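You operate a simulated robot arm through the tools that you are given. There is no shell and no other tool. Be economical: measure what you need, move in short steps, check, and stop when the job is done.

Carry out the task below with a simulated two-armed robot. There is one attempt and no reset: what you move stays moved.

## Task
Chamber one shows WATER: mute it, open the shut feed, fill to MAX and reset.
Fine: mute first; hold the green fill button.

Only the result counts: the job must be done as asked and must still hold three seconds after the hand-in. Knocking over, shifting, dropping, spilling or breaking anything else fails it.

## Robot
Two 7-joint arms with three-finger grippers on one trunk, on a base that drives. Base frame: it is fixed to the floor where the robot stands at the start and does not move with it; the origin is under the middle of the robot, x ahead of it, y to its left, z up. Readings come in mm, degrees, newtons and seconds.
The left shoulder is at the start at [70, 146, 1288], the right one opposite. With the tool pointing down near the work surface each hand reaches from about 100 to 600 mm from the robot's upright axis, wherever it stands, measured 20 degrees to its own side. Places, roughly: can tap button [-800, -2700, 1100]; chamber one bleed button [500, 300, 800]; chamber one cut-out dial [500, 100, 1400]; chamber one demist switch [500, -100, 1200]; chamber one drain valve [400, 0, 600]; chamber one feed valve [400, 400, 600]; chamber one fill button [400, 200, 600]; chamber one float test button [900, 400, 500]; chamber one humidity dial [500, 200, 1400]; chamber one level glass [500, 200, 900]; chamber one level marker [500, 100, 900]; chamber one pan valve [400, 100, 600]; chamber one start button [500, 300, 1200]; chamber one stop button [500, 200, 1200]; chamber one tank cock [1100, 500, 300]; chamber one tank hatch [1000, 500, 300]. Payload 2.2 kg a hand.
The tool frame of a hand sits at the grasp point between the pads (the TCP): z along the fingers, y along the line on which they close. The tips reach 28 mm beyond it. Largest opening 102 mm; the body of the gripper starts 71 mm behind the TCP.
Orientation is that of the tool frame in the base frame, as a unit quaternion [w, x, y, z]. With the fingers straight down and closing along the base's y, the tool's x points along the base's -x, its y along +y and its z along -z.

## Interface
- The arms move only by the tool servo_tool. It takes "left_targets", "right_targets" or both (then of equal length, played together; a hand with none holds still); each is text: rows parted by semicolons, each of 7 numbers parted by spaces: the shift along the tool's x, y, z in mm, then the turn, a rotation vector about the tool's x, y, z in degrees, then the opening, from 0 (shut) to 1 (fully open). In form: x y z wx wy wz claw; .... A call has 1 to 12 rows; each row is the pose to reach, as a shift and turn from the pose commanded when the call began, along the tool's axes at that moment. A row lasts 0.2 s, in which the tool goes at most 50 mm and 8.6 degrees; a call with a longer step from one row to the next is refused whole, and so is a gripper value outside its range. Where a pose cannot be reached the arm comes as near as it can. A force on the tool above 40 N (or 10 N above the force at the start of the call, whichever is more), or a blocked arm, ends the call early, and 0.2 s more pass. Each finger halts on what it meets, pressing with about 41 N; the grip force reading is that of the motor and also rises with nothing between the fingers. The clock runs only during rows and for 0.2 s after the last one: add rows that repeat a pose to give the fingers time. The reply holds the time, the measured pose of the TCP, the force on the tool along the base axes, the opening and the grip force, in the units named above and with some noise, with the torque about the TCP (base axes, N m) and any sound that the robot's microphone picked up, and new pictures: "show" is both (left out), scene, wrist or none (wrist: the cameras of the hands that moved).
- Cameras (640 x 400 px; columns grow to the right, rows downward): "scene" is now at [123.1, 35.3, 1497.7]; the picture's right is [0.44, -0.90, 0.00], its down [-0.65, -0.31, -0.69] and it looks along [0.62, 0.30, -0.72] (base axes); focal length 214 px, centre (320, 200). "left" rides on the left gripper at [72, 38, -86] in its tool frame; the picture's right is [-0.46, 0.89, 0.00], its down [-0.60, -0.32, -0.73] and it looks along [-0.65, -0.34, 0.68] (tool axes); focal length 256 px, centre (320, 200). "right" rides on the right gripper at [69, 44, -86] in its tool frame; the picture's right is [-0.53, 0.85, 0.00], its down [-0.58, -0.36, -0.73] and it looks along [-0.62, -0.39, 0.68] (tool axes); focal length 256 px, centre (320, 200). There is no depth. A picture from a camera that has moved, and an enlarged one, comes with that camera's place and axes in the base frame and with its lens.
- slide_trunk(by): slides the trunk up (or, below 0, down) by that many mm; the arms and the scene camera ride with it, the base frame stays. It gives what a move gives, with no picture.
- steer(legs): drives the robot by 1 to 6 legs, each [ahead, left, turn to the left] in mm, mm and degrees, along the robot's own axes; the way and the turn of a leg run together, so that a leg with both is an arc; at most 1500 mm and 180 degrees a leg. The arms and the cameras ride along, it lands a little off, and it stops where it bumps. It gives what a move gives, and a new picture of the scene camera.
- aim_head(pan, tilt): turns the head with the scene camera to pan (to the left, within 86 degrees either way) and tilt (down, from -29 to 69), counted from straight ahead of the robot. It gives what a move gives, and a new picture of the scene camera.
- enlarge(camera, box): a new picture of the part [left, top, right, bottom] of that camera's present view, enlarged. No time passes.
- sign_off(): hands the job in; it is judged then, once.

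Go step by step. Nothing tells you exact positions but the pictures and the camera data: compare them with the known pose of the tool, close in by small moves and look again before you grip or let go. The budget is 120 turns and 260 pictures, counting those below and the enlarged ones. Unless the task says otherwise, let go and move clear before handing in, and close with one line.

The tools are called after "Call:" as a command line: name --argument value ..., lists and objects as JSON in quotes. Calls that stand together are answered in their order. servo_tool: Moves the arms, as the interface text tells. Its arguments: {"type":"object","properties":{"left_targets":{"type":"string"},"right_targets":{"type":"string"},"show":{"type":"string","enum":["both","scene","wrist","none"]}},"required":[]} The other tools are called the same way: slide_trunk (by) slides the trunk up or down; steer (legs) drives the base; aim_head (pan, tilt) turns the head that bears the scene camera; enlarge (camera, box) takes an enlarged picture of a part of a camera's view; sign_off () hands the job in.

At the start:

```text
clock: 0.0
left_tool_pos: [238.6, 255.5, 1380.8]
left_tcp_rot: [0.0, 0.0, 1.0, 0.0]
left_force: [1.2, 0.2, -0.5]
left_torque: [0.0, -0.01, -0.03]
left_gripper_width: 102.1
left_finger_force: 0.1
right_tool_pos: [343.7, 55.2, 1340.6]
right_tcp_rot: [0.0, 0.001, 1.0, 0.002]
right_force: [0.5, -0.8, 0.1]
right_torque: [-0.02, 0.06, 0.01]
right_gripper_width: 102.0
right_finger_force: 0.1
trunk travel left (down, up): [-825.0, 115.0]
robot x, y, heading: [-1.4, 2.1, 0.1]
head pan, tilt: [25.9, 46.0]
```

scene: 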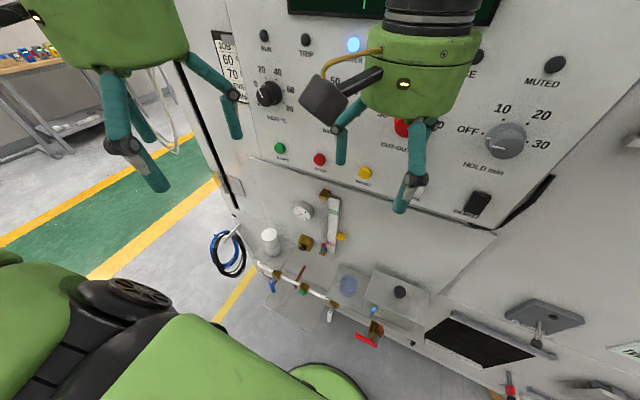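
right: 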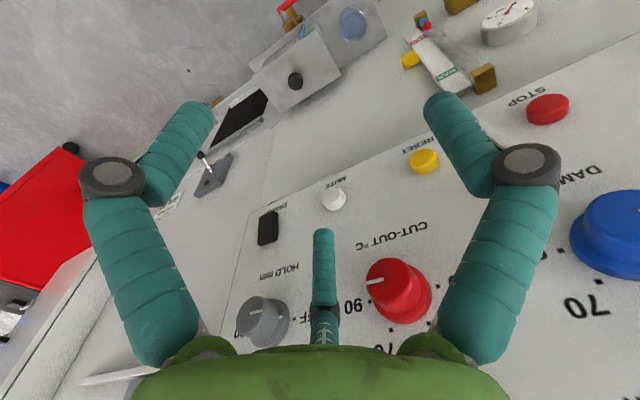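
left: 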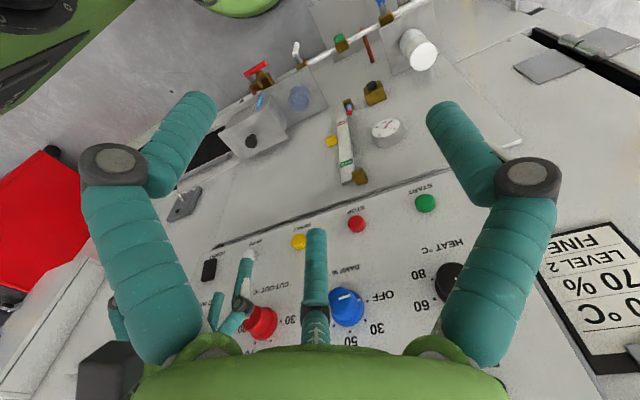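

I see the chamber panel ahead, with the mute button white, a reset button yellow, and piping below. I'll look closer before moving.

Call:
enlarge --camera "scene" --box '[200, 170, 440, 320]'

Call:
enlarge --camera "left" --box '[220, 0, 460, 150]'

Call:
aim_head --pan 10 --tilt 20

```text
2.67 times, centred on (320, 245) of scene
camera zoom: at [123.1, 35.3, 1497.7], right [0.44, -0.9, 0.0], down [-0.65, -0.31, -0.69], along [0.62, 0.3, -0.72], focal length 572 px, centre (320, 80)
```

zoom: 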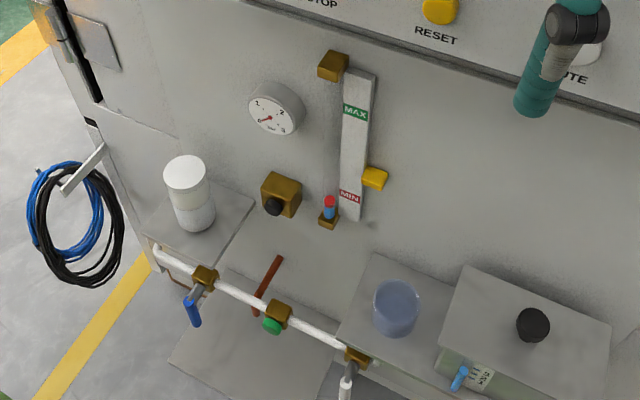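

```text
2.67 times, centred on (340, 75) of left
camera zoom: at [166.7, 293.3, 1466.2], right [0.46, 0.89, 0.0], down [0.6, -0.32, 0.73], along [0.65, -0.34, -0.68], focal length 683 px, centre (267, 533)
```

zoom: 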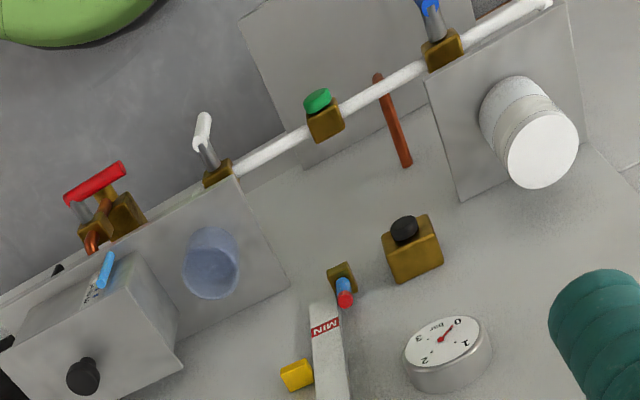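

```text
clock: 0.9
left_tool_pos: [239.0, 255.7, 1380.2]
left_tcp_rot: [0.0, -0.001, 1.0, -0.001]
left_force: [-0.3, 0.3, -0.1]
left_torque: [-0.03, -0.02, -0.02]
left_gripper_width: 101.9
left_finger_force: 0.0
right_tool_pos: [345.0, 54.9, 1341.7]
right_tcp_rot: [0.0, -0.001, 1.0, 0.0]
right_force: [-0.3, -0.2, 0.5]
right_torque: [0.03, 0.0, -0.05]
right_gripper_width: 101.7
right_finger_force: 0.1
trunk travel left (down, up): [-825.0, 115.0]
robot x, y, heading: [1.3, 2.2, -0.1]
head pan, tilt: [10.0, 20.0]
camera scene: at [142.3, 16.5, 1537.7], right [0.17, -0.98, 0.0], down [-0.34, -0.06, -0.94], along [0.93, 0.16, -0.34], focal length 214 px, centre (320, 200)
```

scene: 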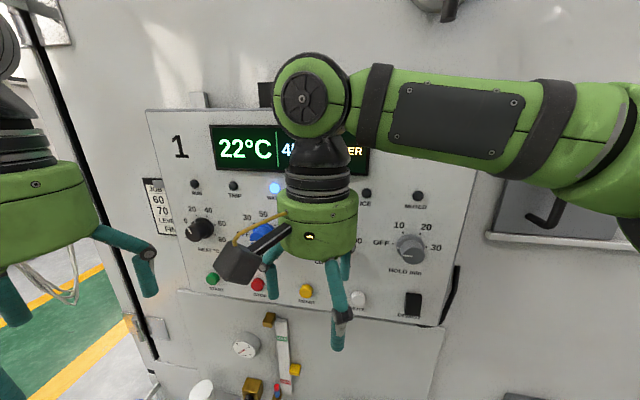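

Mute works out at about [459, 2, 1232] and reset at about [470, 102, 1220], on a panel facing the robot. I'll back off to make room and then look at the whole machine.

Call:
steer --legs '[[-200, 0, 0]]'

Call:
servo_tool --right_targets "0 0 0 0 -8 0 0.5; 0 0 0 0 -16 0 0; 0 0 0 0 -24 0 0; 0 0 0 0 -32 0 0; 0 0 0 0 -40 0 0; 0 0 0 0 -48 0 0; 0 0 0 0 -56 0 0; 0 0 0 0 -64 0 0; 0 0 0 0 -72 0 0; 0 0 0 0 -80 0 0; 0 0 0 0 -85 0 0; 0 0 0 0 -90 0 0" --left_targets "30 0 0 0 0 0 1; 60 30 0 0 0 0 1; 60 60 0 0 0 0 1; 60 90 0 0 0 0 1; 60 120 0 0 0 0 1; 60 150 0 0 0 0 1; 60 150 0 0 0 0 1; 60 150 0 0 0 0 1; 60 150 0 0 0 0 1; 60 150 0 0 0 0 1; 60 150 0 0 0 0 1; 60 150 0 0 0 0 1"

```text
clock: 2.5
left_tool_pos: [44.9, 254.6, 1378.3]
left_tcp_rot: [-0.001, 0.002, 1.0, 0.001]
left_force: [0.9, 0.1, -0.1]
left_torque: [-0.02, 0.04, 0.0]
left_gripper_width: 102.1
left_finger_force: 0.2
right_tool_pos: [150.3, 53.6, 1340.5]
right_tcp_rot: [-0.002, 0.002, 1.0, 0.001]
right_force: [0.9, -0.2, 0.3]
right_torque: [0.0, 0.06, 0.0]
right_gripper_width: 102.1
right_finger_force: 0.0
trunk travel left (down, up): [-825.0, 115.0]
robot x, y, heading: [-199.3, -1.5, -0.2]
head pan, tilt: [10.0, 20.0]
camera scene: at [-52.5, 16.2, 1537.2], right [0.17, -0.99, 0.0], down [-0.34, -0.06, -0.94], along [0.92, 0.16, -0.35], focal length 214 px, centre (320, 200)
```

scene: 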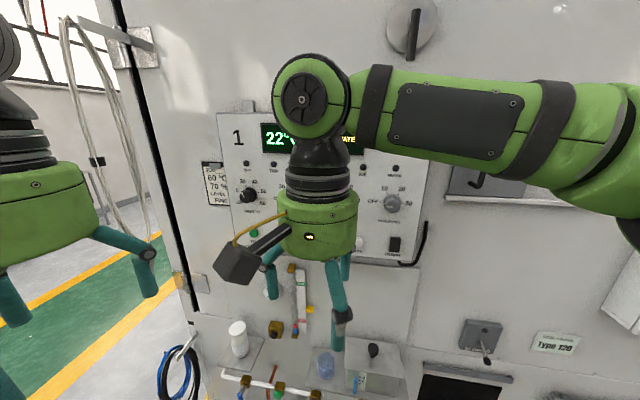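

```text
clock: 5.3
left_tool_pos: [-20.6, 405.5, 1382.2]
left_tcp_rot: [0.0, 0.003, 1.0, -0.001]
left_force: [0.8, -0.2, 0.9]
left_torque: [-0.03, 0.03, -0.01]
left_gripper_width: 101.9
left_finger_force: 0.1
right_tool_pos: [145.0, 52.0, 1393.0]
right_tcp_rot: [0.7, 0.079, 0.706, 0.075]
right_force: [-0.4, 0.1, -0.1]
right_torque: [-0.03, -0.07, 0.03]
right_gripper_width: 2.0
right_finger_force: 31.5
trunk travel left (down, up): [-825.0, 115.0]
robot x, y, heading: [-200.5, -0.2, -0.1]
head pan, tilt: [10.0, 20.0]
stopped in row 12 (right hand): the arm was blocked; the commanded pose is now the measured one
camera scene: at [-57.6, 16.4, 1537.8], right [0.17, -0.99, 0.0], down [-0.34, -0.06, -0.94], along [0.93, 0.16, -0.34], focal length 214 px, centre (320, 200)
camera right: at [59.2, 110.4, 1335.2], right [0.01, 0.71, 0.7], down [-0.73, -0.48, 0.49], along [0.68, -0.52, 0.51], focal length 256 px, centre (320, 200)
camera left: at [-91.8, 443.5, 1467.1], right [0.47, 0.88, 0.0], down [0.6, -0.32, 0.73], along [0.65, -0.34, -0.68], focal length 256 px, centre (320, 200)
```

scene: 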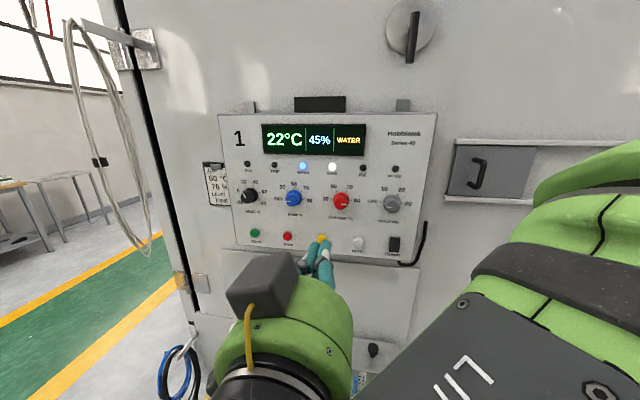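
right: 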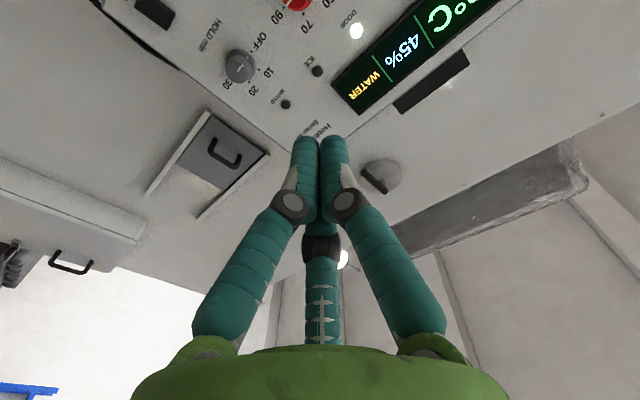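
left: 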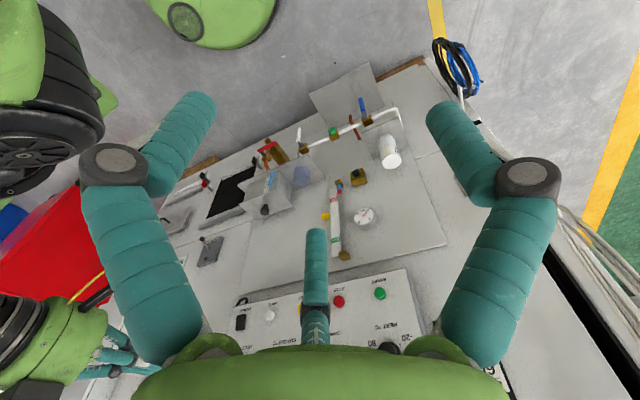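

The right fingers now point straight at the panel. I'll zoom in on the panel and on the job card.

Call:
enlarge --camera "scene" --box '[200, 90, 440, 270]'

Call:
enlarge --camera "left" --box '[200, 60, 480, 260]'

```text
2.22 times, centred on (320, 180) of scene
camera zoom: at [-57.6, 16.4, 1537.8], right [0.17, -0.99, 0.0], down [-0.34, -0.06, -0.94], along [0.93, 0.16, -0.34], focal length 477 px, centre (320, 244)
```

zoom: 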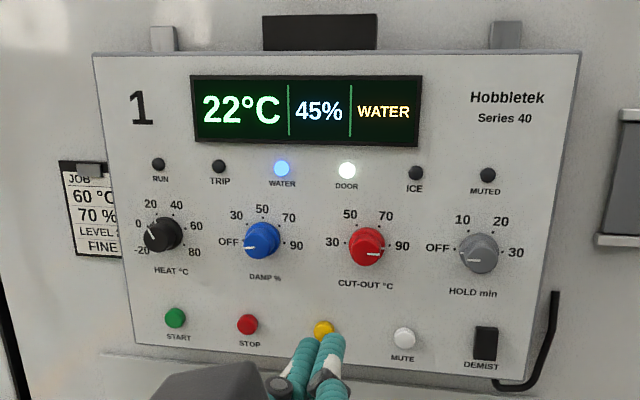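

```text
2.00 times, centred on (340, 160) of left
camera zoom: at [-91.8, 443.5, 1467.1], right [0.47, 0.88, 0.0], down [0.6, -0.32, 0.73], along [0.65, -0.34, -0.68], focal length 512 px, centre (280, 280)
```

zoom: 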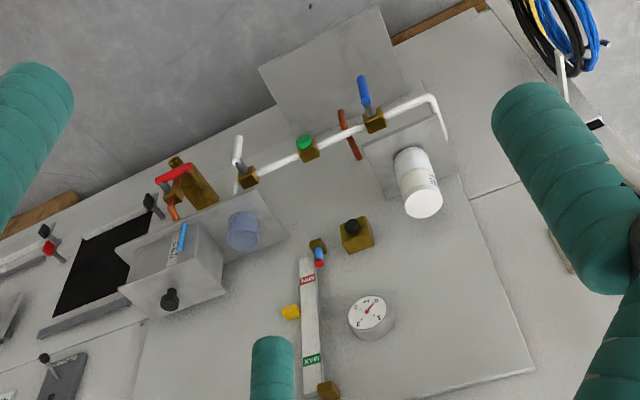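

Only MUTED is unlit; the WATER and DOOR lamps are on. I'm moving the right closed fingertips to a point just in front of MUTE.

Call:
servo_tool --right_targets "20 -12 34 0 0 0 0; 40 -24 68 0 0 0 0; 60 -36 102 0 0 0 0; 80 -48 136 0 0 0 0; 100 -60 170 0 0 0 0; 122 -70 204 0 0 0 0; 143 -82 240 0 0 0 0; 143 -82 240 0 0 0 0"

```text
clock: 7.1
left_tool_pos: [-19.9, 405.6, 1382.9]
left_tcp_rot: [0.0, 0.003, 1.0, 0.0]
left_force: [0.6, -0.1, -0.6]
left_torque: [0.02, -0.02, -0.01]
left_gripper_width: 102.0
left_finger_force: 0.1
right_tool_pos: [382.5, 1.1, 1233.0]
right_tcp_rot: [0.7, 0.076, 0.706, 0.073]
right_force: [0.2, 0.0, -0.4]
right_torque: [0.0, -0.01, -0.02]
right_gripper_width: 2.1
right_finger_force: 31.1
trunk travel left (down, up): [-825.0, 115.0]
robot x, y, heading: [-201.4, 1.7, -0.2]
head pan, tilt: [10.0, 20.0]
camera scene: at [-58.3, 16.5, 1537.8], right [0.17, -0.99, 0.0], down [-0.34, -0.06, -0.94], along [0.93, 0.16, -0.34], focal length 214 px, centre (320, 200)
camera right: at [296.9, 58.7, 1175.0], right [0.01, 0.71, 0.7], down [-0.73, -0.47, 0.49], along [0.68, -0.52, 0.52], focal length 256 px, centre (320, 200)
```

scene: 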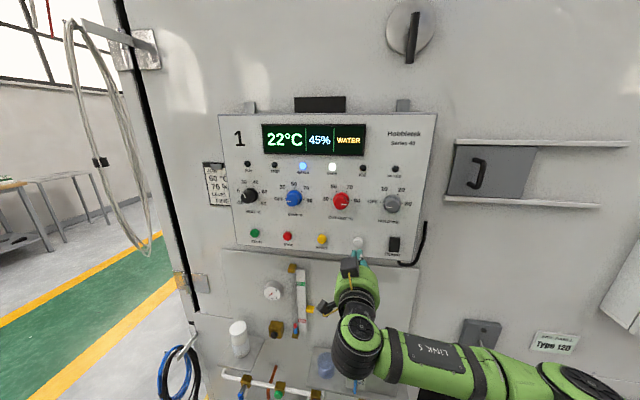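
right: 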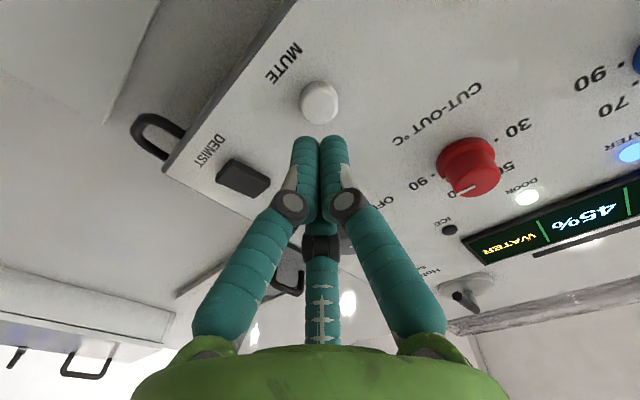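

Mute lines up with the fingertips, so I press straight forward.

Call:
servo_tool --right_targets "0 0 30 0 0 0 0; 0 0 42 0 0 0 0; 0 0 48 0 0 0 0; 0 0 53 0 0 0 0; 0 0 57 0 0 0 0; 0 0 57 0 0 0 0; 0 0 20 0 0 0 0" --show "scene"

Call:
enlarge --camera "scene" --box '[200, 90, 440, 270]'

```text
clock: 8.7
left_tool_pos: [-20.2, 405.3, 1382.0]
left_tcp_rot: [0.0, 0.004, 1.0, 0.0]
left_force: [-0.5, 0.5, 0.1]
left_torque: [0.04, 0.01, -0.01]
left_gripper_width: 102.2
left_finger_force: 0.0
right_tool_pos: [400.0, 0.7, 1234.7]
right_tcp_rot: [0.701, 0.077, 0.706, 0.072]
right_force: [-0.7, 0.5, 0.2]
right_torque: [-0.02, 0.01, 0.01]
right_gripper_width: 1.9
right_finger_force: 31.0
trunk travel left (down, up): [-825.0, 115.0]
robot x, y, heading: [-200.8, 1.9, -0.2]
head pan, tilt: [10.0, 20.0]
heard: click
camera scene: at [-58.8, 16.5, 1538.0], right [0.17, -0.99, 0.0], down [-0.34, -0.06, -0.94], along [0.93, 0.16, -0.34], focal length 214 px, centre (320, 200)
```

scene: 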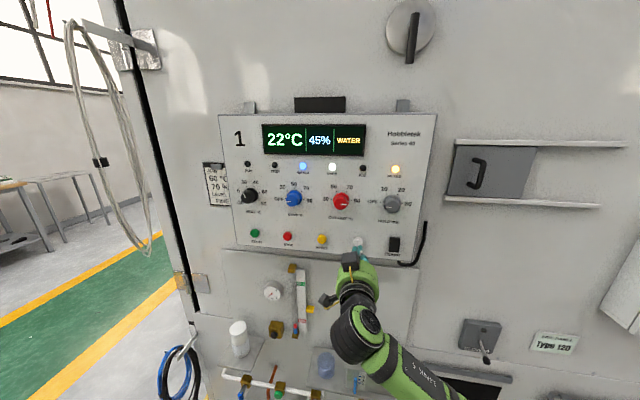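

```text
2.22 times, centred on (320, 180) of scene
camera zoom: at [-58.8, 16.5, 1538.0], right [0.17, -0.99, 0.0], down [-0.34, -0.06, -0.94], along [0.93, 0.16, -0.34], focal length 477 px, centre (320, 244)
```

zoom: 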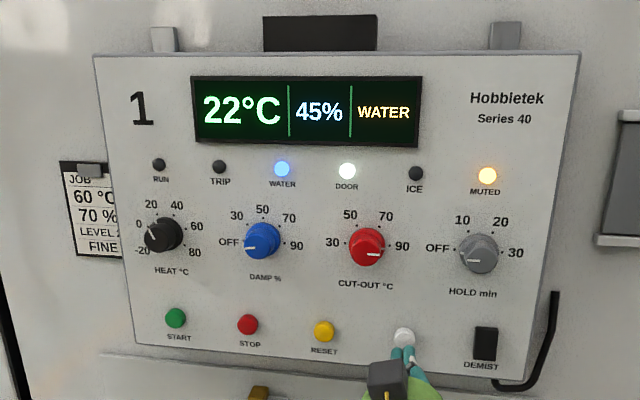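

MUTED is lit. Next I pull the right hand back, turn the left hand to face forward, and lower the trunk to the pipework.

Call:
servo_tool --right_targets "0 0 -40 0 0 0 0; 0 0 -80 0 0 0 0; 0 0 -120 0 0 0 0; 0 0 -160 0 0 0 0; 0 0 -190 0 0 0 0; 0 0 -190 0 0 0 0; 0 0 -190 0 0 0 0; 0 0 -190 0 0 0 0; 0 0 -190 0 0 0 0; 0 0 -190 0 0 0 0; 0 0 -190 0 0 0 0; 0 0 -190 0 0 0 0" --left_targets "-40 0 0 0 -8 0 1; -80 0 0 0 -16 0 1; -120 0 0 0 -24 0 1; -150 0 0 0 -32 0 1; -180 0 0 0 -40 0 1; -180 0 0 0 -48 0 1; -180 0 0 0 -56 0 0.7; -180 0 0 0 -64 0 0.4; -180 0 0 0 -72 0 0.1; -180 0 0 0 -80 0 0; -180 0 0 0 -85 0 0; -180 0 0 0 -90 0 0" --show "none"

Call:
slide_trunk --by -450

Call:
aim_head --pan 15 --tilt 35

```text
clock: 11.3
left_tool_pos: [162.3, 412.4, 1385.3]
left_tcp_rot: [0.707, 0.001, 0.707, -0.001]
left_force: [0.0, 0.2, -0.3]
left_torque: [0.04, 0.01, 0.05]
left_gripper_width: 2.2
left_finger_force: 31.7
left hand out of reach, approached as far as the arm can: row 12
right_tool_pos: [215.4, -2.6, 1222.2]
right_tcp_rot: [0.704, 0.058, 0.706, 0.047]
right_force: [-0.4, 0.5, 0.2]
right_torque: [-0.02, 0.0, -0.01]
right_gripper_width: 2.1
right_finger_force: 31.6
trunk travel left (down, up): [-825.0, 115.0]
robot x, y, heading: [-199.6, -2.0, -0.3]
head pan, tilt: [10.0, 20.0]
```

```text
refused: -450 is not a number from -400 to 400
```

```text
clock: 12.1
left_tool_pos: [163.2, 412.5, 1383.9]
left_tcp_rot: [0.706, 0.001, 0.708, -0.002]
left_force: [0.0, -0.2, 0.2]
left_torque: [0.02, 0.02, 0.0]
left_gripper_width: 1.9
left_finger_force: 31.7
right_tool_pos: [213.0, -3.1, 1220.8]
right_tcp_rot: [0.704, 0.057, 0.707, 0.047]
right_force: [-0.2, 0.6, 0.4]
right_torque: [0.0, -0.01, 0.0]
right_gripper_width: 1.9
right_finger_force: 31.3
trunk travel left (down, up): [-825.0, 115.0]
robot x, y, heading: [-201.8, 2.2, -0.4]
head pan, tilt: [15.0, 35.0]
camera scene: at [-64.5, 22.8, 1514.0], right [0.25, -0.97, 0.0], down [-0.55, -0.15, -0.82], along [0.79, 0.21, -0.57], focal length 214 px, centre (320, 200)
```

scene: 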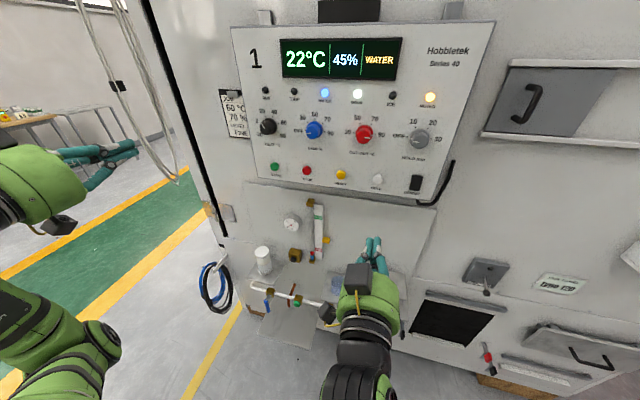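

Both hands are clear, so I lower the trunk by 400 and look at the pipes.

Call:
slide_trunk --by -400

Call:
servo_tool --right_targets "0 -40 0 0 0 0 0; 0 -80 0 0 0 0 0; 0 -120 0 0 0 0 0; 0 -160 0 0 0 0 0; 0 -200 0 0 0 0 0; 0 -200 0 0 0 0 0" --show "scene"

Call:
enlarge --camera "scene" --box '[200, 100, 460, 300]'

```text
clock: 15.9
left_tool_pos: [162.4, 411.8, 985.4]
left_tcp_rot: [0.707, 0.002, 0.707, -0.003]
left_force: [0.4, -0.3, -0.8]
left_torque: [0.02, -0.02, 0.0]
left_gripper_width: 1.8
left_finger_force: 31.6
right_tool_pos: [213.8, -2.6, 819.3]
right_tcp_rot: [0.701, 0.058, 0.709, 0.05]
right_force: [0.1, -0.7, -0.4]
right_torque: [0.0, -0.01, 0.02]
right_gripper_width: 2.2
right_finger_force: 31.5
trunk travel left (down, up): [-425.0, 515.0]
robot x, y, heading: [-200.0, -4.6, -0.3]
head pan, tilt: [15.0, 35.0]
```

```text
clock: 17.3
left_tool_pos: [162.3, 413.2, 985.7]
left_tcp_rot: [0.707, 0.002, 0.707, -0.002]
left_force: [0.3, -0.2, -0.7]
left_torque: [-0.02, -0.03, 0.0]
left_gripper_width: 2.1
left_finger_force: 31.7
right_tool_pos: [267.4, -172.6, 745.2]
right_tcp_rot: [0.7, 0.077, 0.706, 0.073]
right_force: [-0.4, -0.7, -0.3]
right_torque: [0.03, -0.02, 0.02]
right_gripper_width: 2.1
right_finger_force: 31.8
right hand out of reach, approached as far as the arm can: row 1, 2, 3, 4, 5, 6
trunk travel left (down, up): [-425.0, 515.0]
robot x, y, heading: [-196.6, -0.4, -0.1]
head pan, tilt: [15.0, 35.0]
camera scene: at [-64.3, 23.5, 1113.9], right [0.25, -0.97, 0.0], down [-0.55, -0.15, -0.82], along [0.79, 0.21, -0.57], focal length 214 px, centre (320, 200)
```

scene: 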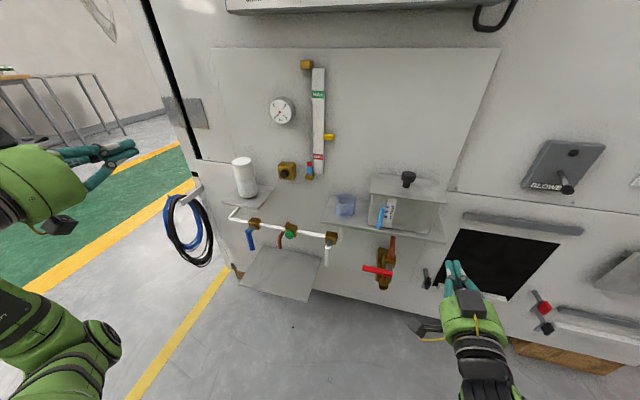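

```text
2.00 times, centred on (330, 200) of scene
camera zoom: at [-64.3, 23.5, 1113.9], right [0.25, -0.97, 0.0], down [-0.55, -0.15, -0.82], along [0.79, 0.21, -0.57], focal length 429 px, centre (300, 200)
```

zoom: 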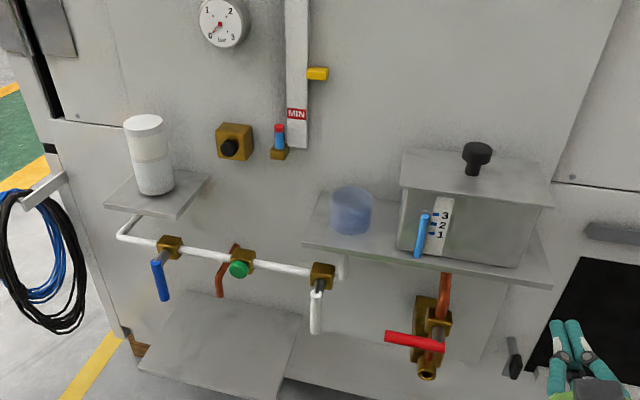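

The blue feed lever hangs down, across the pipe, so the feed is shut. The green fill button is at about [386, 243, 637]; the lever pivot is near [400, 375, 640]. I'll lower the trunk further and look from closer.

Call:
slide_trunk --by -280

Call:
aim_head --pan 28 --tilt 20

Call:
enlarge --camera "scene" --box '[220, 130, 420, 280]'

Call:
enlarge --camera "left" --box '[0, 0, 640, 400]'

```text
clock: 20.1
left_tool_pos: [163.2, 411.8, 706.1]
left_tcp_rot: [0.706, 0.002, 0.708, -0.002]
left_force: [-0.6, 0.7, 0.4]
left_torque: [0.0, 0.01, 0.02]
left_gripper_width: 2.4
left_finger_force: 31.7
right_tool_pos: [267.7, -172.8, 465.1]
right_tcp_rot: [0.7, 0.076, 0.706, 0.074]
right_force: [-1.2, 0.5, 0.3]
right_torque: [0.03, 0.03, 0.01]
right_gripper_width: 2.1
right_finger_force: 31.5
trunk travel left (down, up): [-145.0, 795.0]
robot x, y, heading: [-200.5, -2.1, -0.1]
head pan, tilt: [15.0, 35.0]
```

```text
clock: 20.9
left_tool_pos: [162.5, 411.3, 704.7]
left_tcp_rot: [0.707, 0.001, 0.707, -0.002]
left_force: [-0.4, -0.4, 0.0]
left_torque: [-0.01, 0.0, 0.01]
left_gripper_width: 2.2
left_finger_force: 31.4
right_tool_pos: [266.6, -172.1, 466.1]
right_tcp_rot: [0.7, 0.075, 0.706, 0.074]
right_force: [0.1, -0.8, -0.4]
right_torque: [0.01, -0.03, 0.01]
right_gripper_width: 2.3
right_finger_force: 31.5
trunk travel left (down, up): [-145.0, 795.0]
robot x, y, heading: [-199.8, 1.4, -0.3]
head pan, tilt: [28.0, 20.0]
camera scene: at [-67.1, 43.8, 857.7], right [0.46, -0.89, 0.0], down [-0.3, -0.16, -0.94], along [0.83, 0.44, -0.34], focal length 214 px, centre (320, 200)
```

scene: 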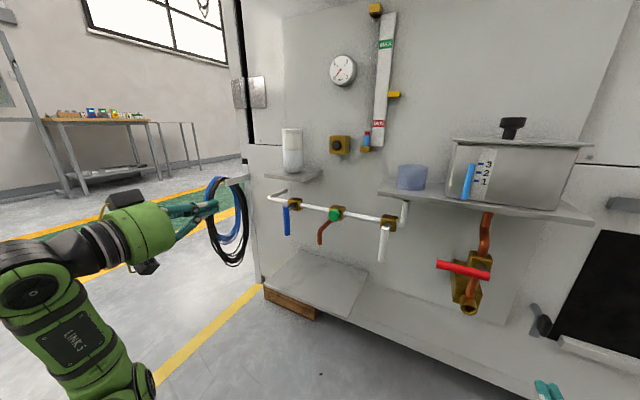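

```text
2.67 times, centred on (320, 205) of scene
camera zoom: at [-67.1, 43.8, 857.7], right [0.46, -0.89, 0.0], down [-0.3, -0.16, -0.94], along [0.83, 0.44, -0.34], focal length 572 px, centre (320, 187)
```

zoom: 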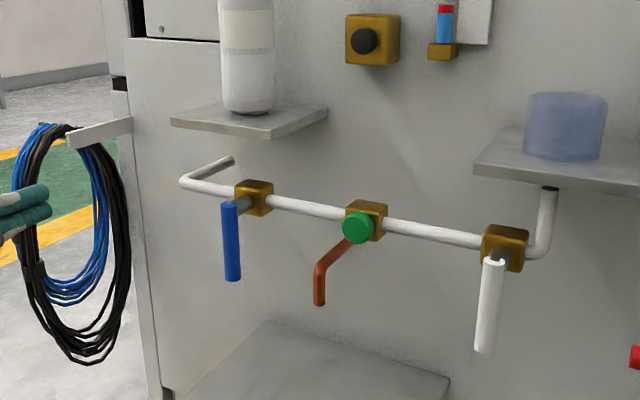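

```text
1.00 times, centred on (320, 200) of left (not enlarged: the box is as wide or as high as the picture)
camera zoom: at [76.7, 450.3, 632.7], right [0.01, 0.89, 0.46], down [-0.73, -0.31, 0.6], along [0.68, -0.34, 0.65], focal length 256 px, centre (320, 200)
```

zoom: 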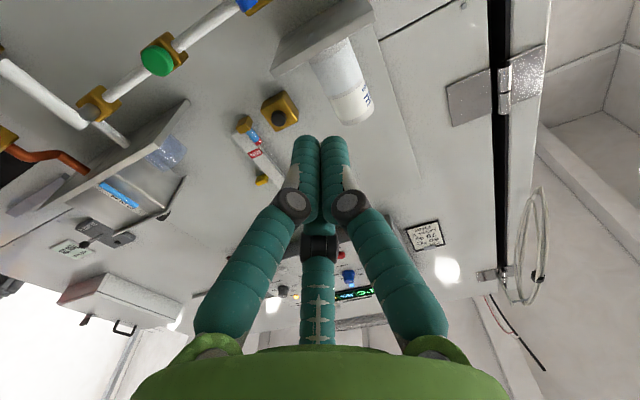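

The lever is in the plane x≈371, y≈381, hanging from about z 639 to 556. I bring the left closed fingertips to its left side, near the lower end.

Call:
servo_tool --left_targets "45 2 0 0 0 0 0; 90 4 0 0 0 0 0; 134 6 0 0 0 0 0; 134 6 45 0 0 0 0; 134 6 90 0 0 0 0; 134 6 135 0 0 0 0; 134 6 165 0 0 0 0; 134 6 165 0 0 0 0"

Call:
enlarge --camera "scene" --box '[220, 130, 420, 280]'

```text
clock: 22.7
left_tool_pos: [326.5, 417.4, 572.0]
left_tcp_rot: [0.706, 0.001, 0.708, -0.001]
left_force: [0.3, -0.1, 0.0]
left_torque: [0.01, 0.02, 0.02]
left_gripper_width: 2.0
left_finger_force: 31.1
left hand out of reach, approached as far as the arm can: row 1, 2, 3
right_tool_pos: [267.6, -172.2, 465.8]
right_tcp_rot: [0.7, 0.077, 0.706, 0.073]
right_force: [-0.2, -0.5, 0.4]
right_torque: [-0.03, -0.05, -0.01]
right_gripper_width: 2.1
right_finger_force: 31.1
trunk travel left (down, up): [-145.0, 795.0]
robot x, y, heading: [-199.1, 1.1, -0.4]
head pan, tilt: [28.0, 20.0]
camera scene: at [-67.2, 43.8, 857.8], right [0.47, -0.89, 0.0], down [-0.3, -0.16, -0.94], along [0.83, 0.44, -0.34], focal length 214 px, centre (320, 200)
camera left: at [241.0, 455.9, 498.8], right [0.01, 0.89, 0.46], down [-0.73, -0.31, 0.6], along [0.68, -0.34, 0.65], focal length 256 px, centre (320, 200)
```

scene: 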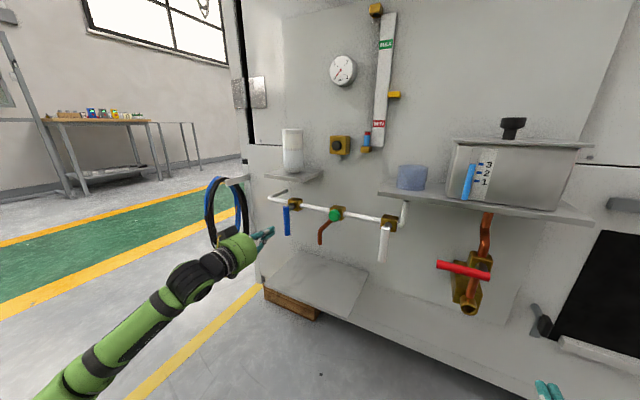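
left: 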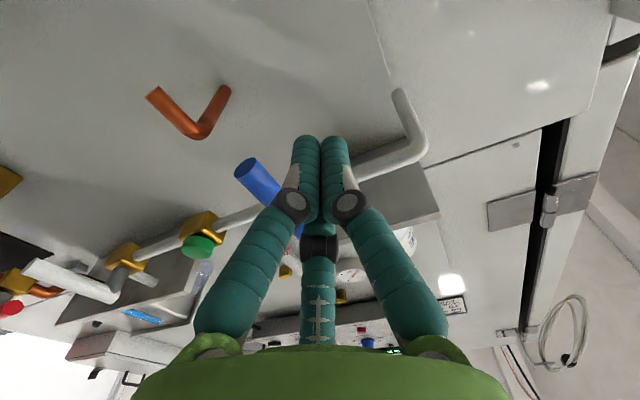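

```text
2.67 times, centred on (320, 205) of scene
camera zoom: at [-67.2, 43.8, 857.8], right [0.47, -0.89, 0.0], down [-0.3, -0.16, -0.94], along [0.83, 0.44, -0.34], focal length 572 px, centre (320, 187)
```

zoom: 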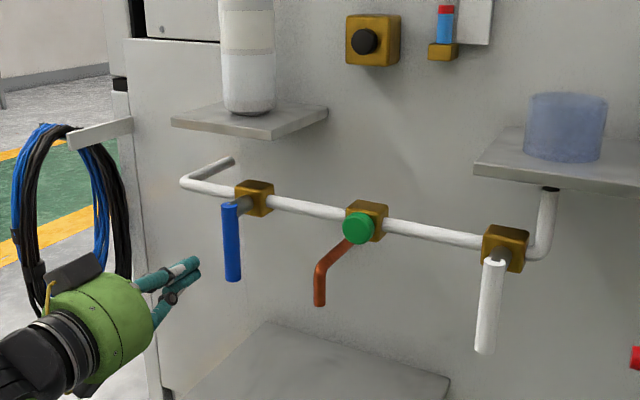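

Refined from two views, the lever is at x≈357, y≈372, z 564–645. I sweep it toward the right and up, to lie along the pipe.

Call:
servo_tool --left_targets "0 0 20 0 0 0 0; -11 -22 20 0 0 0 0; -8 -40 20 0 0 0 0; -8 -56 20 0 0 0 0; -13 -70 20 0 0 0 0; -21 -83 20 0 0 0 0; -32 -93 20 0 0 0 0; -45 -100 20 0 0 0 0; -50 -101 20 0 0 0 0"

Call:
enlarge --camera "scene" --box '[220, 130, 420, 280]'

```text
clock: 23.6
left_tool_pos: [347.9, 389.0, 582.1]
left_tcp_rot: [0.707, -0.01, 0.707, 0.013]
left_force: [1.2, 7.0, -0.6]
left_torque: [-0.05, 0.08, 0.09]
left_gripper_width: 2.4
left_finger_force: 31.7
right_tool_pos: [268.1, -169.2, 466.0]
right_tcp_rot: [0.7, 0.076, 0.706, 0.073]
right_force: [-0.1, 0.4, 0.7]
right_torque: [0.06, 0.02, -0.02]
right_gripper_width: 2.1
right_finger_force: 31.6
trunk travel left (down, up): [-145.0, 795.0]
robot x, y, heading: [-198.4, -0.1, -0.3]
head pan, tilt: [28.0, 20.0]
stopped in row 4 (left hand): the force on the tool passed its limit at 49 N (the readings are from after the stop); the commanded pose is now the measured one
camera scene: at [-67.2, 45.3, 857.7], right [0.47, -0.88, 0.0], down [-0.3, -0.16, -0.94], along [0.83, 0.44, -0.34], focal length 214 px, centre (320, 200)
camera left: at [260.7, 424.9, 509.7], right [-0.03, 0.88, 0.47], down [-0.72, -0.34, 0.6], along [0.69, -0.32, 0.65], focal length 256 px, centre (320, 200)
```

scene: 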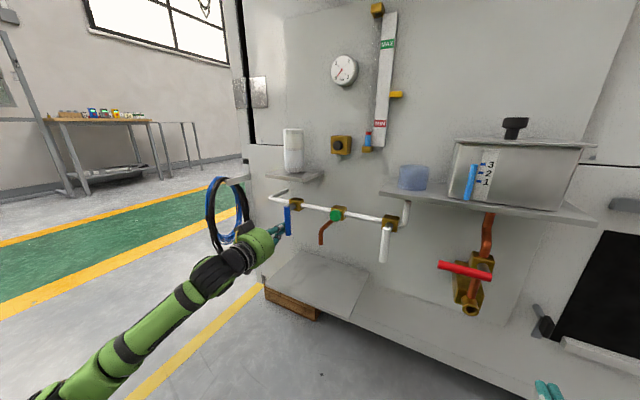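
left: 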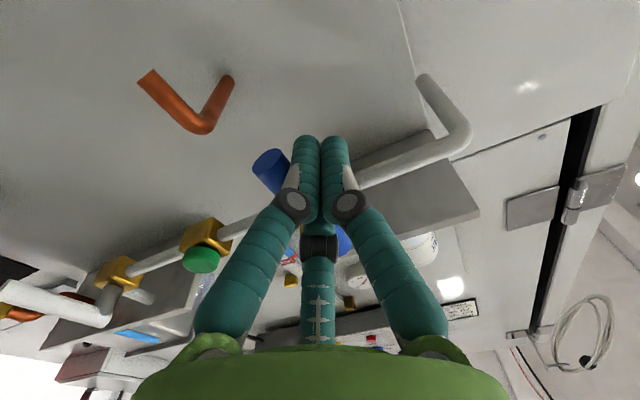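

```text
2.67 times, centred on (320, 205) of scene
camera zoom: at [-67.2, 45.3, 857.7], right [0.47, -0.88, 0.0], down [-0.3, -0.16, -0.94], along [0.83, 0.44, -0.34], focal length 572 px, centre (320, 187)
```

zoom: 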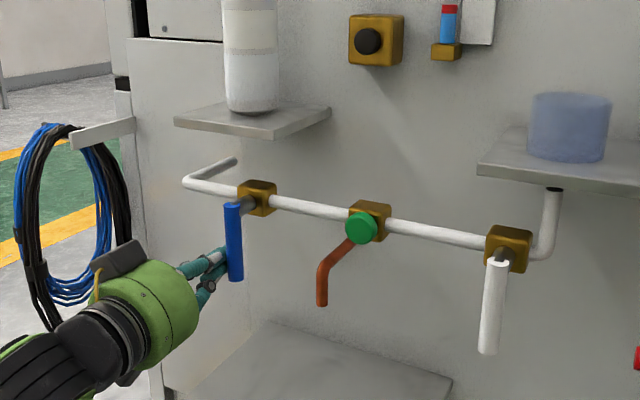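

That direction is against the lever's stop. I go round to its right side and push it the other way.

Call:
servo_tool --left_targets "0 12 0 0 0 0 0; 0 12 -50 0 0 0 0; 0 -30 -50 0 0 0 0; 0 -48 -50 0 0 0 0; 0 -48 0 0 0 0 0; -1 -37 0 0 0 0 0; 2 -22 0 0 0 0 0; 2 -7 0 0 0 0 0; -3 8 0 0 0 0 0; -11 21 0 0 0 0 0; -22 31 0 0 0 0 0; -37 38 0 0 0 0 0"

Call:
enlarge --camera "scene" --box '[220, 130, 420, 280]'

```text
clock: 26.2
left_tool_pos: [348.0, 424.5, 617.1]
left_tcp_rot: [0.705, -0.009, 0.709, 0.012]
left_force: [-1.4, -2.5, -9.3]
left_torque: [0.1, 0.1, -0.06]
left_gripper_width: 2.2
left_finger_force: 31.7
right_tool_pos: [267.9, -170.0, 465.4]
right_tcp_rot: [0.7, 0.076, 0.707, 0.074]
right_force: [0.0, 0.0, -1.1]
right_torque: [0.03, -0.03, -0.01]
right_gripper_width: 1.9
right_finger_force: 31.0
trunk travel left (down, up): [-145.0, 795.0]
robot x, y, heading: [-197.3, -3.1, 0.2]
head pan, tilt: [28.0, 20.0]
camera scene: at [-66.4, 45.2, 857.4], right [0.47, -0.88, 0.0], down [-0.3, -0.16, -0.94], along [0.83, 0.44, -0.34], focal length 214 px, centre (320, 200)
camera left: at [260.1, 461.2, 545.5], right [-0.02, 0.88, 0.47], down [-0.72, -0.34, 0.61], along [0.69, -0.32, 0.64], focal length 256 px, centre (320, 200)
```

scene: 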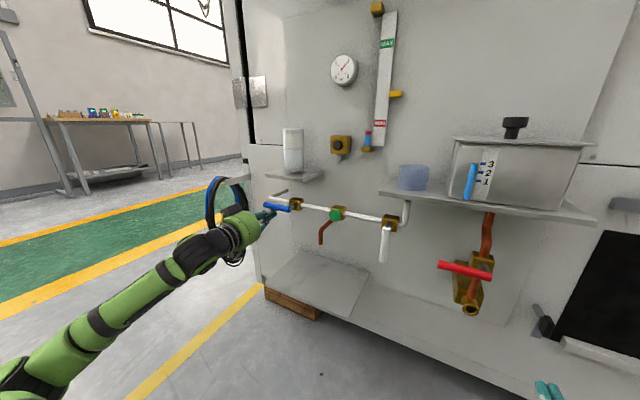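
left: 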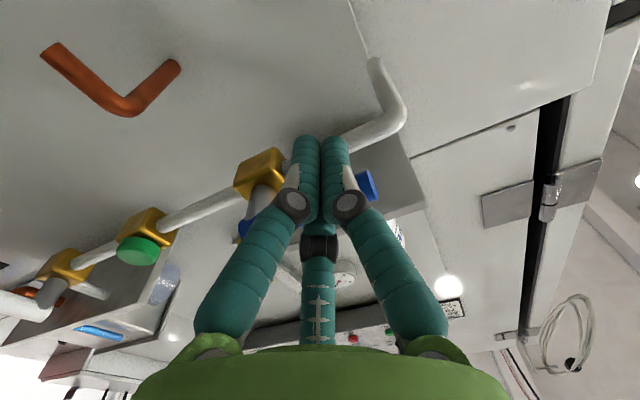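

```text
2.67 times, centred on (320, 205) of scene
camera zoom: at [-66.4, 45.2, 857.4], right [0.47, -0.88, 0.0], down [-0.3, -0.16, -0.94], along [0.83, 0.44, -0.34], focal length 572 px, centre (320, 187)
```

zoom: 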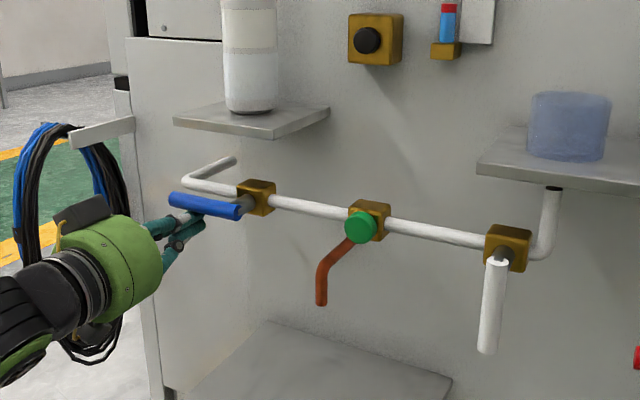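

The lever now lies along the pipe and the gauge has risen. I give it one last nudge up to its stop, then withdraw and line up with the green button.

Call:
servo_tool --left_targets "-4 0 0 0 0 0 0; -8 0 0 0 0 0 0" --show "none"

Call:
servo_tool --left_targets "12 0 0 0 0 0 0; 14 0 -40 0 0 0 0; 14 -40 -60 0 0 0 0; 0 -80 -60 0 0 0 0; -10 -120 -55 0 0 0 0; -15 -160 -50 0 0 0 0; -17 -181 -40 0 0 0 0; -17 -181 -40 0 0 0 0"

Call:
enlarge --camera "scene" --box '[240, 20, 440, 240]'

```text
clock: 26.8
left_tool_pos: [348.6, 425.0, 616.6]
left_tcp_rot: [0.701, -0.011, 0.713, 0.011]
left_force: [-11.7, -4.3, -30.5]
left_torque: [0.16, 0.13, -0.14]
left_gripper_width: 1.8
left_finger_force: 31.3
right_tool_pos: [269.2, -169.3, 464.1]
right_tcp_rot: [0.699, 0.075, 0.707, 0.074]
right_force: [-0.4, 0.8, -0.8]
right_torque: [-0.01, -0.01, -0.01]
right_gripper_width: 2.2
right_finger_force: 31.3
trunk travel left (down, up): [-145.0, 795.0]
robot x, y, heading: [-199.4, -0.2, 0.0]
head pan, tilt: [28.0, 20.0]
```

```text
clock: 28.6
left_tool_pos: [308.7, 276.7, 650.3]
left_tcp_rot: [0.708, -0.008, 0.707, 0.012]
left_force: [0.3, -0.1, 1.0]
left_torque: [-0.01, 0.04, 0.0]
left_gripper_width: 2.0
left_finger_force: 31.5
left hand out of reach, approached as far as the arm can: row 5, 6, 7, 8
right_tool_pos: [267.9, -171.4, 466.7]
right_tcp_rot: [0.7, 0.076, 0.706, 0.074]
right_force: [0.2, -0.3, 0.4]
right_torque: [0.0, 0.01, 0.01]
right_gripper_width: 2.2
right_finger_force: 32.2
trunk travel left (down, up): [-145.0, 795.0]
robot x, y, heading: [-199.8, 0.9, -0.2]
head pan, tilt: [28.0, 20.0]
camera scene: at [-67.2, 44.6, 857.8], right [0.47, -0.88, 0.0], down [-0.3, -0.16, -0.94], along [0.83, 0.44, -0.34], focal length 214 px, centre (320, 200)
camera left: at [221.6, 311.8, 578.1], right [-0.03, 0.88, 0.47], down [-0.72, -0.34, 0.6], along [0.69, -0.32, 0.65], focal length 256 px, centre (320, 200)
```

scene: 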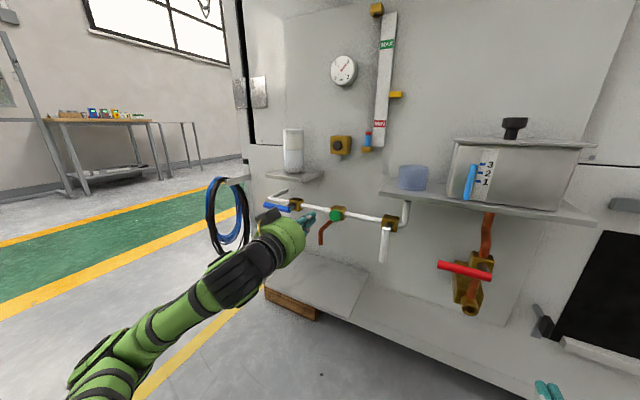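
left: 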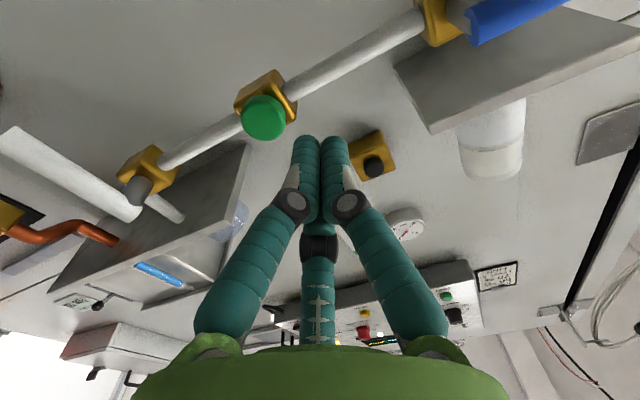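

```text
1.82 times, centred on (340, 130) of scene
camera zoom: at [-67.2, 44.6, 857.8], right [0.47, -0.88, 0.0], down [-0.3, -0.16, -0.94], along [0.83, 0.44, -0.34], focal length 390 px, centre (284, 327)
```

zoom: 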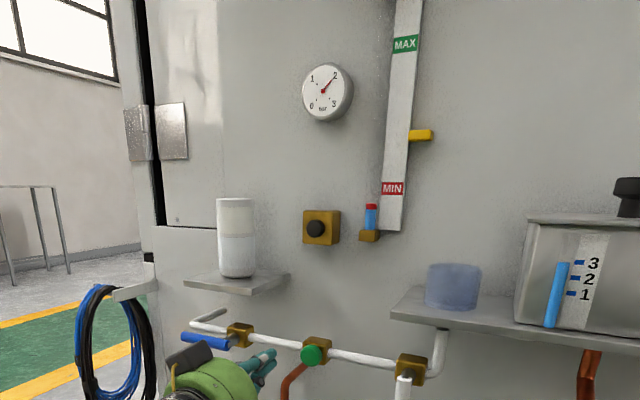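

The gauge reads 2 bar, so the feed is open. I slide the left fingertips forward and to the right, in front of the green button.

Call:
servo_tool --left_targets "2 0 10 0 0 0 0; 4 0 20 0 0 0 0; 4 0 20 0 0 0 0" --show "wrist"

```text
clock: 29.4
left_tool_pos: [316.7, 278.0, 645.5]
left_tcp_rot: [0.708, -0.005, 0.706, 0.011]
left_force: [0.0, -0.4, 0.1]
left_torque: [0.0, -0.03, -0.02]
left_gripper_width: 2.1
left_finger_force: 31.6
left hand out of reach, approached as far as the arm can: row 1, 2, 3
right_tool_pos: [266.7, -170.5, 465.7]
right_tcp_rot: [0.7, 0.076, 0.706, 0.073]
right_force: [-0.1, -0.3, 0.7]
right_torque: [-0.04, -0.06, -0.02]
right_gripper_width: 2.2
right_finger_force: 31.2
trunk travel left (down, up): [-145.0, 795.0]
robot x, y, heading: [-200.2, 2.2, -0.2]
head pan, tilt: [28.0, 20.0]
camera left: at [229.6, 315.0, 574.2], right [-0.02, 0.88, 0.47], down [-0.72, -0.34, 0.6], along [0.69, -0.33, 0.65], focal length 256 px, centre (320, 200)
```

left: 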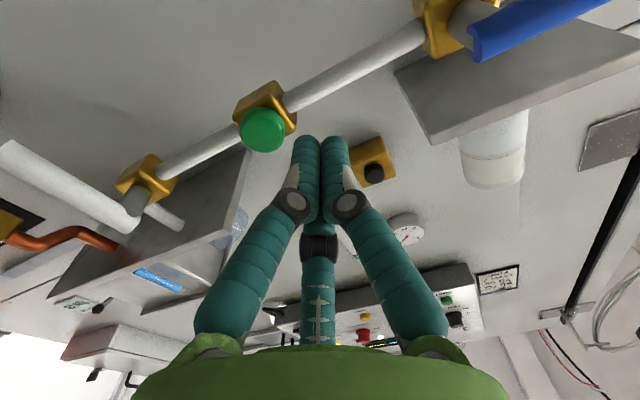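

The arm is at a joint limit sideways, so I shift the base 36 mm to the right instead.

Call:
steer --legs '[[0, -36, 0]]'

Call:
enlarge --camera "left" --box '[160, 50, 480, 250]'

```text
clock: 30.3
left_tool_pos: [317.8, 243.1, 646.4]
left_tcp_rot: [0.708, -0.006, 0.706, 0.012]
left_force: [-0.1, -0.1, 0.0]
left_torque: [-0.01, 0.0, -0.03]
left_gripper_width: 2.1
left_finger_force: 31.9
right_tool_pos: [268.2, -206.3, 465.9]
right_tcp_rot: [0.7, 0.077, 0.706, 0.074]
right_force: [-0.3, 0.3, 0.4]
right_torque: [0.02, 0.01, 0.01]
right_gripper_width: 2.2
right_finger_force: 31.9
trunk travel left (down, up): [-145.0, 795.0]
robot x, y, heading: [-198.5, -35.1, -0.0]
head pan, tilt: [28.0, 20.0]
camera scene: at [-67.3, 9.0, 857.8], right [0.47, -0.88, 0.0], down [-0.3, -0.16, -0.94], along [0.83, 0.44, -0.34], focal length 214 px, centre (320, 200)
```

scene: 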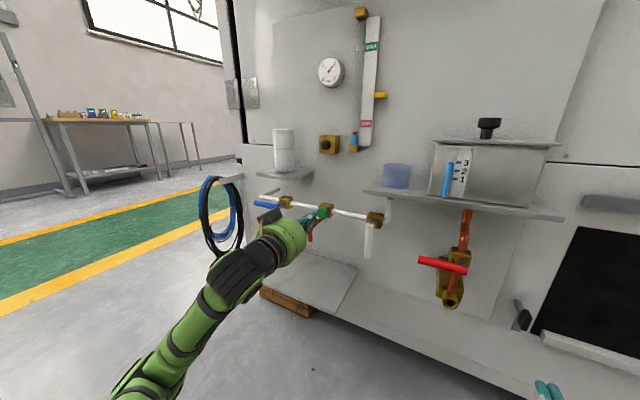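

```text
2.00 times, centred on (320, 150) of left
camera zoom: at [229.5, 279.3, 574.2], right [-0.02, 0.88, 0.47], down [-0.72, -0.34, 0.6], along [0.69, -0.33, 0.65], focal length 512 px, centre (320, 300)
```

zoom: 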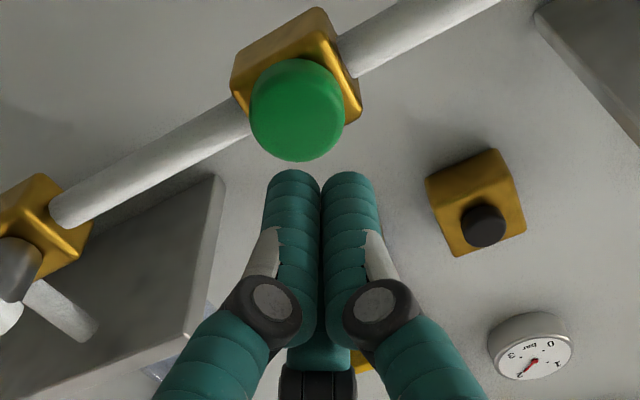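

The tip needs about 7 mm down and 3 mm right. I test a small forward move to see how the arm tracks.

Call:
servo_tool --left_targets "0 0 8 0 0 0 0; 0 0 15 0 0 0 0; 0 0 15 0 0 0 0" --show "none"

```text
clock: 31.1
left_tool_pos: [332.5, 247.0, 644.4]
left_tcp_rot: [0.707, -0.005, 0.707, 0.01]
left_force: [-0.4, -0.5, 0.6]
left_torque: [-0.01, 0.01, 0.01]
left_gripper_width: 2.0
left_finger_force: 31.8
left hand out of reach, approached as far as the arm can: row 2, 3
right_tool_pos: [267.6, -205.7, 465.3]
right_tcp_rot: [0.7, 0.076, 0.706, 0.073]
right_force: [0.2, 0.5, 0.2]
right_torque: [0.0, -0.04, -0.01]
right_gripper_width: 2.1
right_finger_force: 31.1
trunk travel left (down, up): [-145.0, 795.0]
robot x, y, heading: [-200.7, -30.9, -0.3]
head pan, tilt: [28.0, 20.0]
```

Call:
steer --legs '[[0, -8, 0]]'

Call:
servo_tool --left_targets "3 0 4 0 0 0 0; 6 0 8 0 0 0 0; 6 0 8 0 0 0 0"

```text
clock: 31.8
left_tool_pos: [331.5, 240.7, 643.1]
left_tcp_rot: [0.707, -0.005, 0.707, 0.01]
left_force: [0.3, 0.6, -0.6]
left_torque: [0.0, -0.01, -0.01]
left_gripper_width: 2.0
left_finger_force: 30.7
right_tool_pos: [267.3, -214.3, 466.1]
right_tcp_rot: [0.7, 0.076, 0.706, 0.074]
right_force: [0.2, 0.0, 0.7]
right_torque: [-0.03, 0.03, 0.0]
right_gripper_width: 2.2
right_finger_force: 30.8
trunk travel left (down, up): [-145.0, 795.0]
robot x, y, heading: [-200.0, -42.9, -0.0]
head pan, tilt: [28.0, 20.0]
camera scene: at [-67.3, 1.0, 857.8], right [0.47, -0.88, 0.0], down [-0.3, -0.16, -0.94], along [0.83, 0.44, -0.34], focal length 214 px, centre (320, 200)
```

scene: 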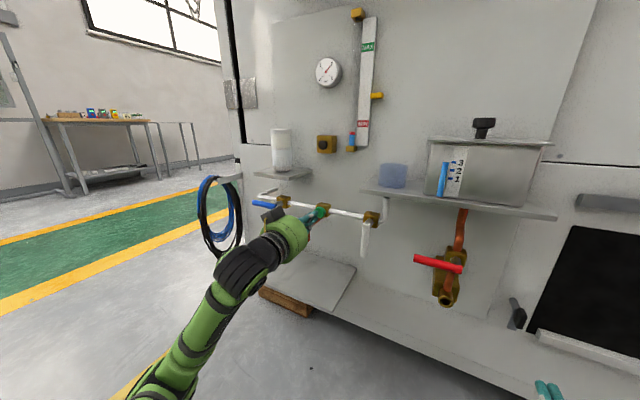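

```text
clock: 32.6
left_tool_pos: [330.9, 238.8, 642.9]
left_tcp_rot: [0.707, -0.005, 0.707, 0.01]
left_force: [0.4, -0.3, -0.8]
left_torque: [0.0, 0.01, -0.03]
left_gripper_width: 2.1
left_finger_force: 31.6
left hand out of reach, approached as far as the arm can: row 1, 2, 3
right_tool_pos: [267.2, -214.7, 464.8]
right_tcp_rot: [0.7, 0.077, 0.706, 0.074]
right_force: [0.7, -0.4, -0.8]
right_torque: [0.0, -0.03, -0.03]
right_gripper_width: 2.2
right_finger_force: 31.9
trunk travel left (down, up): [-145.0, 795.0]
robot x, y, heading: [-201.7, -41.9, 0.3]
head pan, tilt: [28.0, 20.0]
camera scene: at [-67.3, 1.0, 857.8], right [0.47, -0.88, 0.0], down [-0.3, -0.16, -0.94], along [0.83, 0.44, -0.34], focal length 214 px, centre (320, 200)
camera left: at [244.2, 276.4, 570.9], right [-0.02, 0.88, 0.47], down [-0.72, -0.34, 0.6], along [0.69, -0.33, 0.65], focal length 256 px, centre (320, 200)
```

scene: 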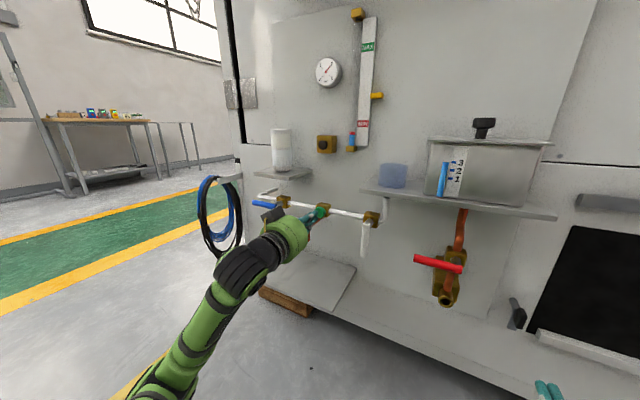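
left: 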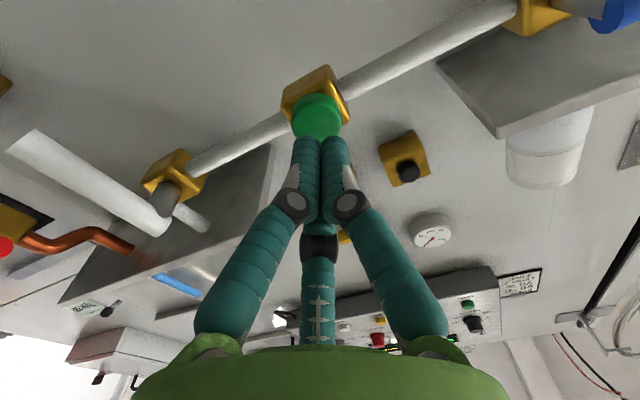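

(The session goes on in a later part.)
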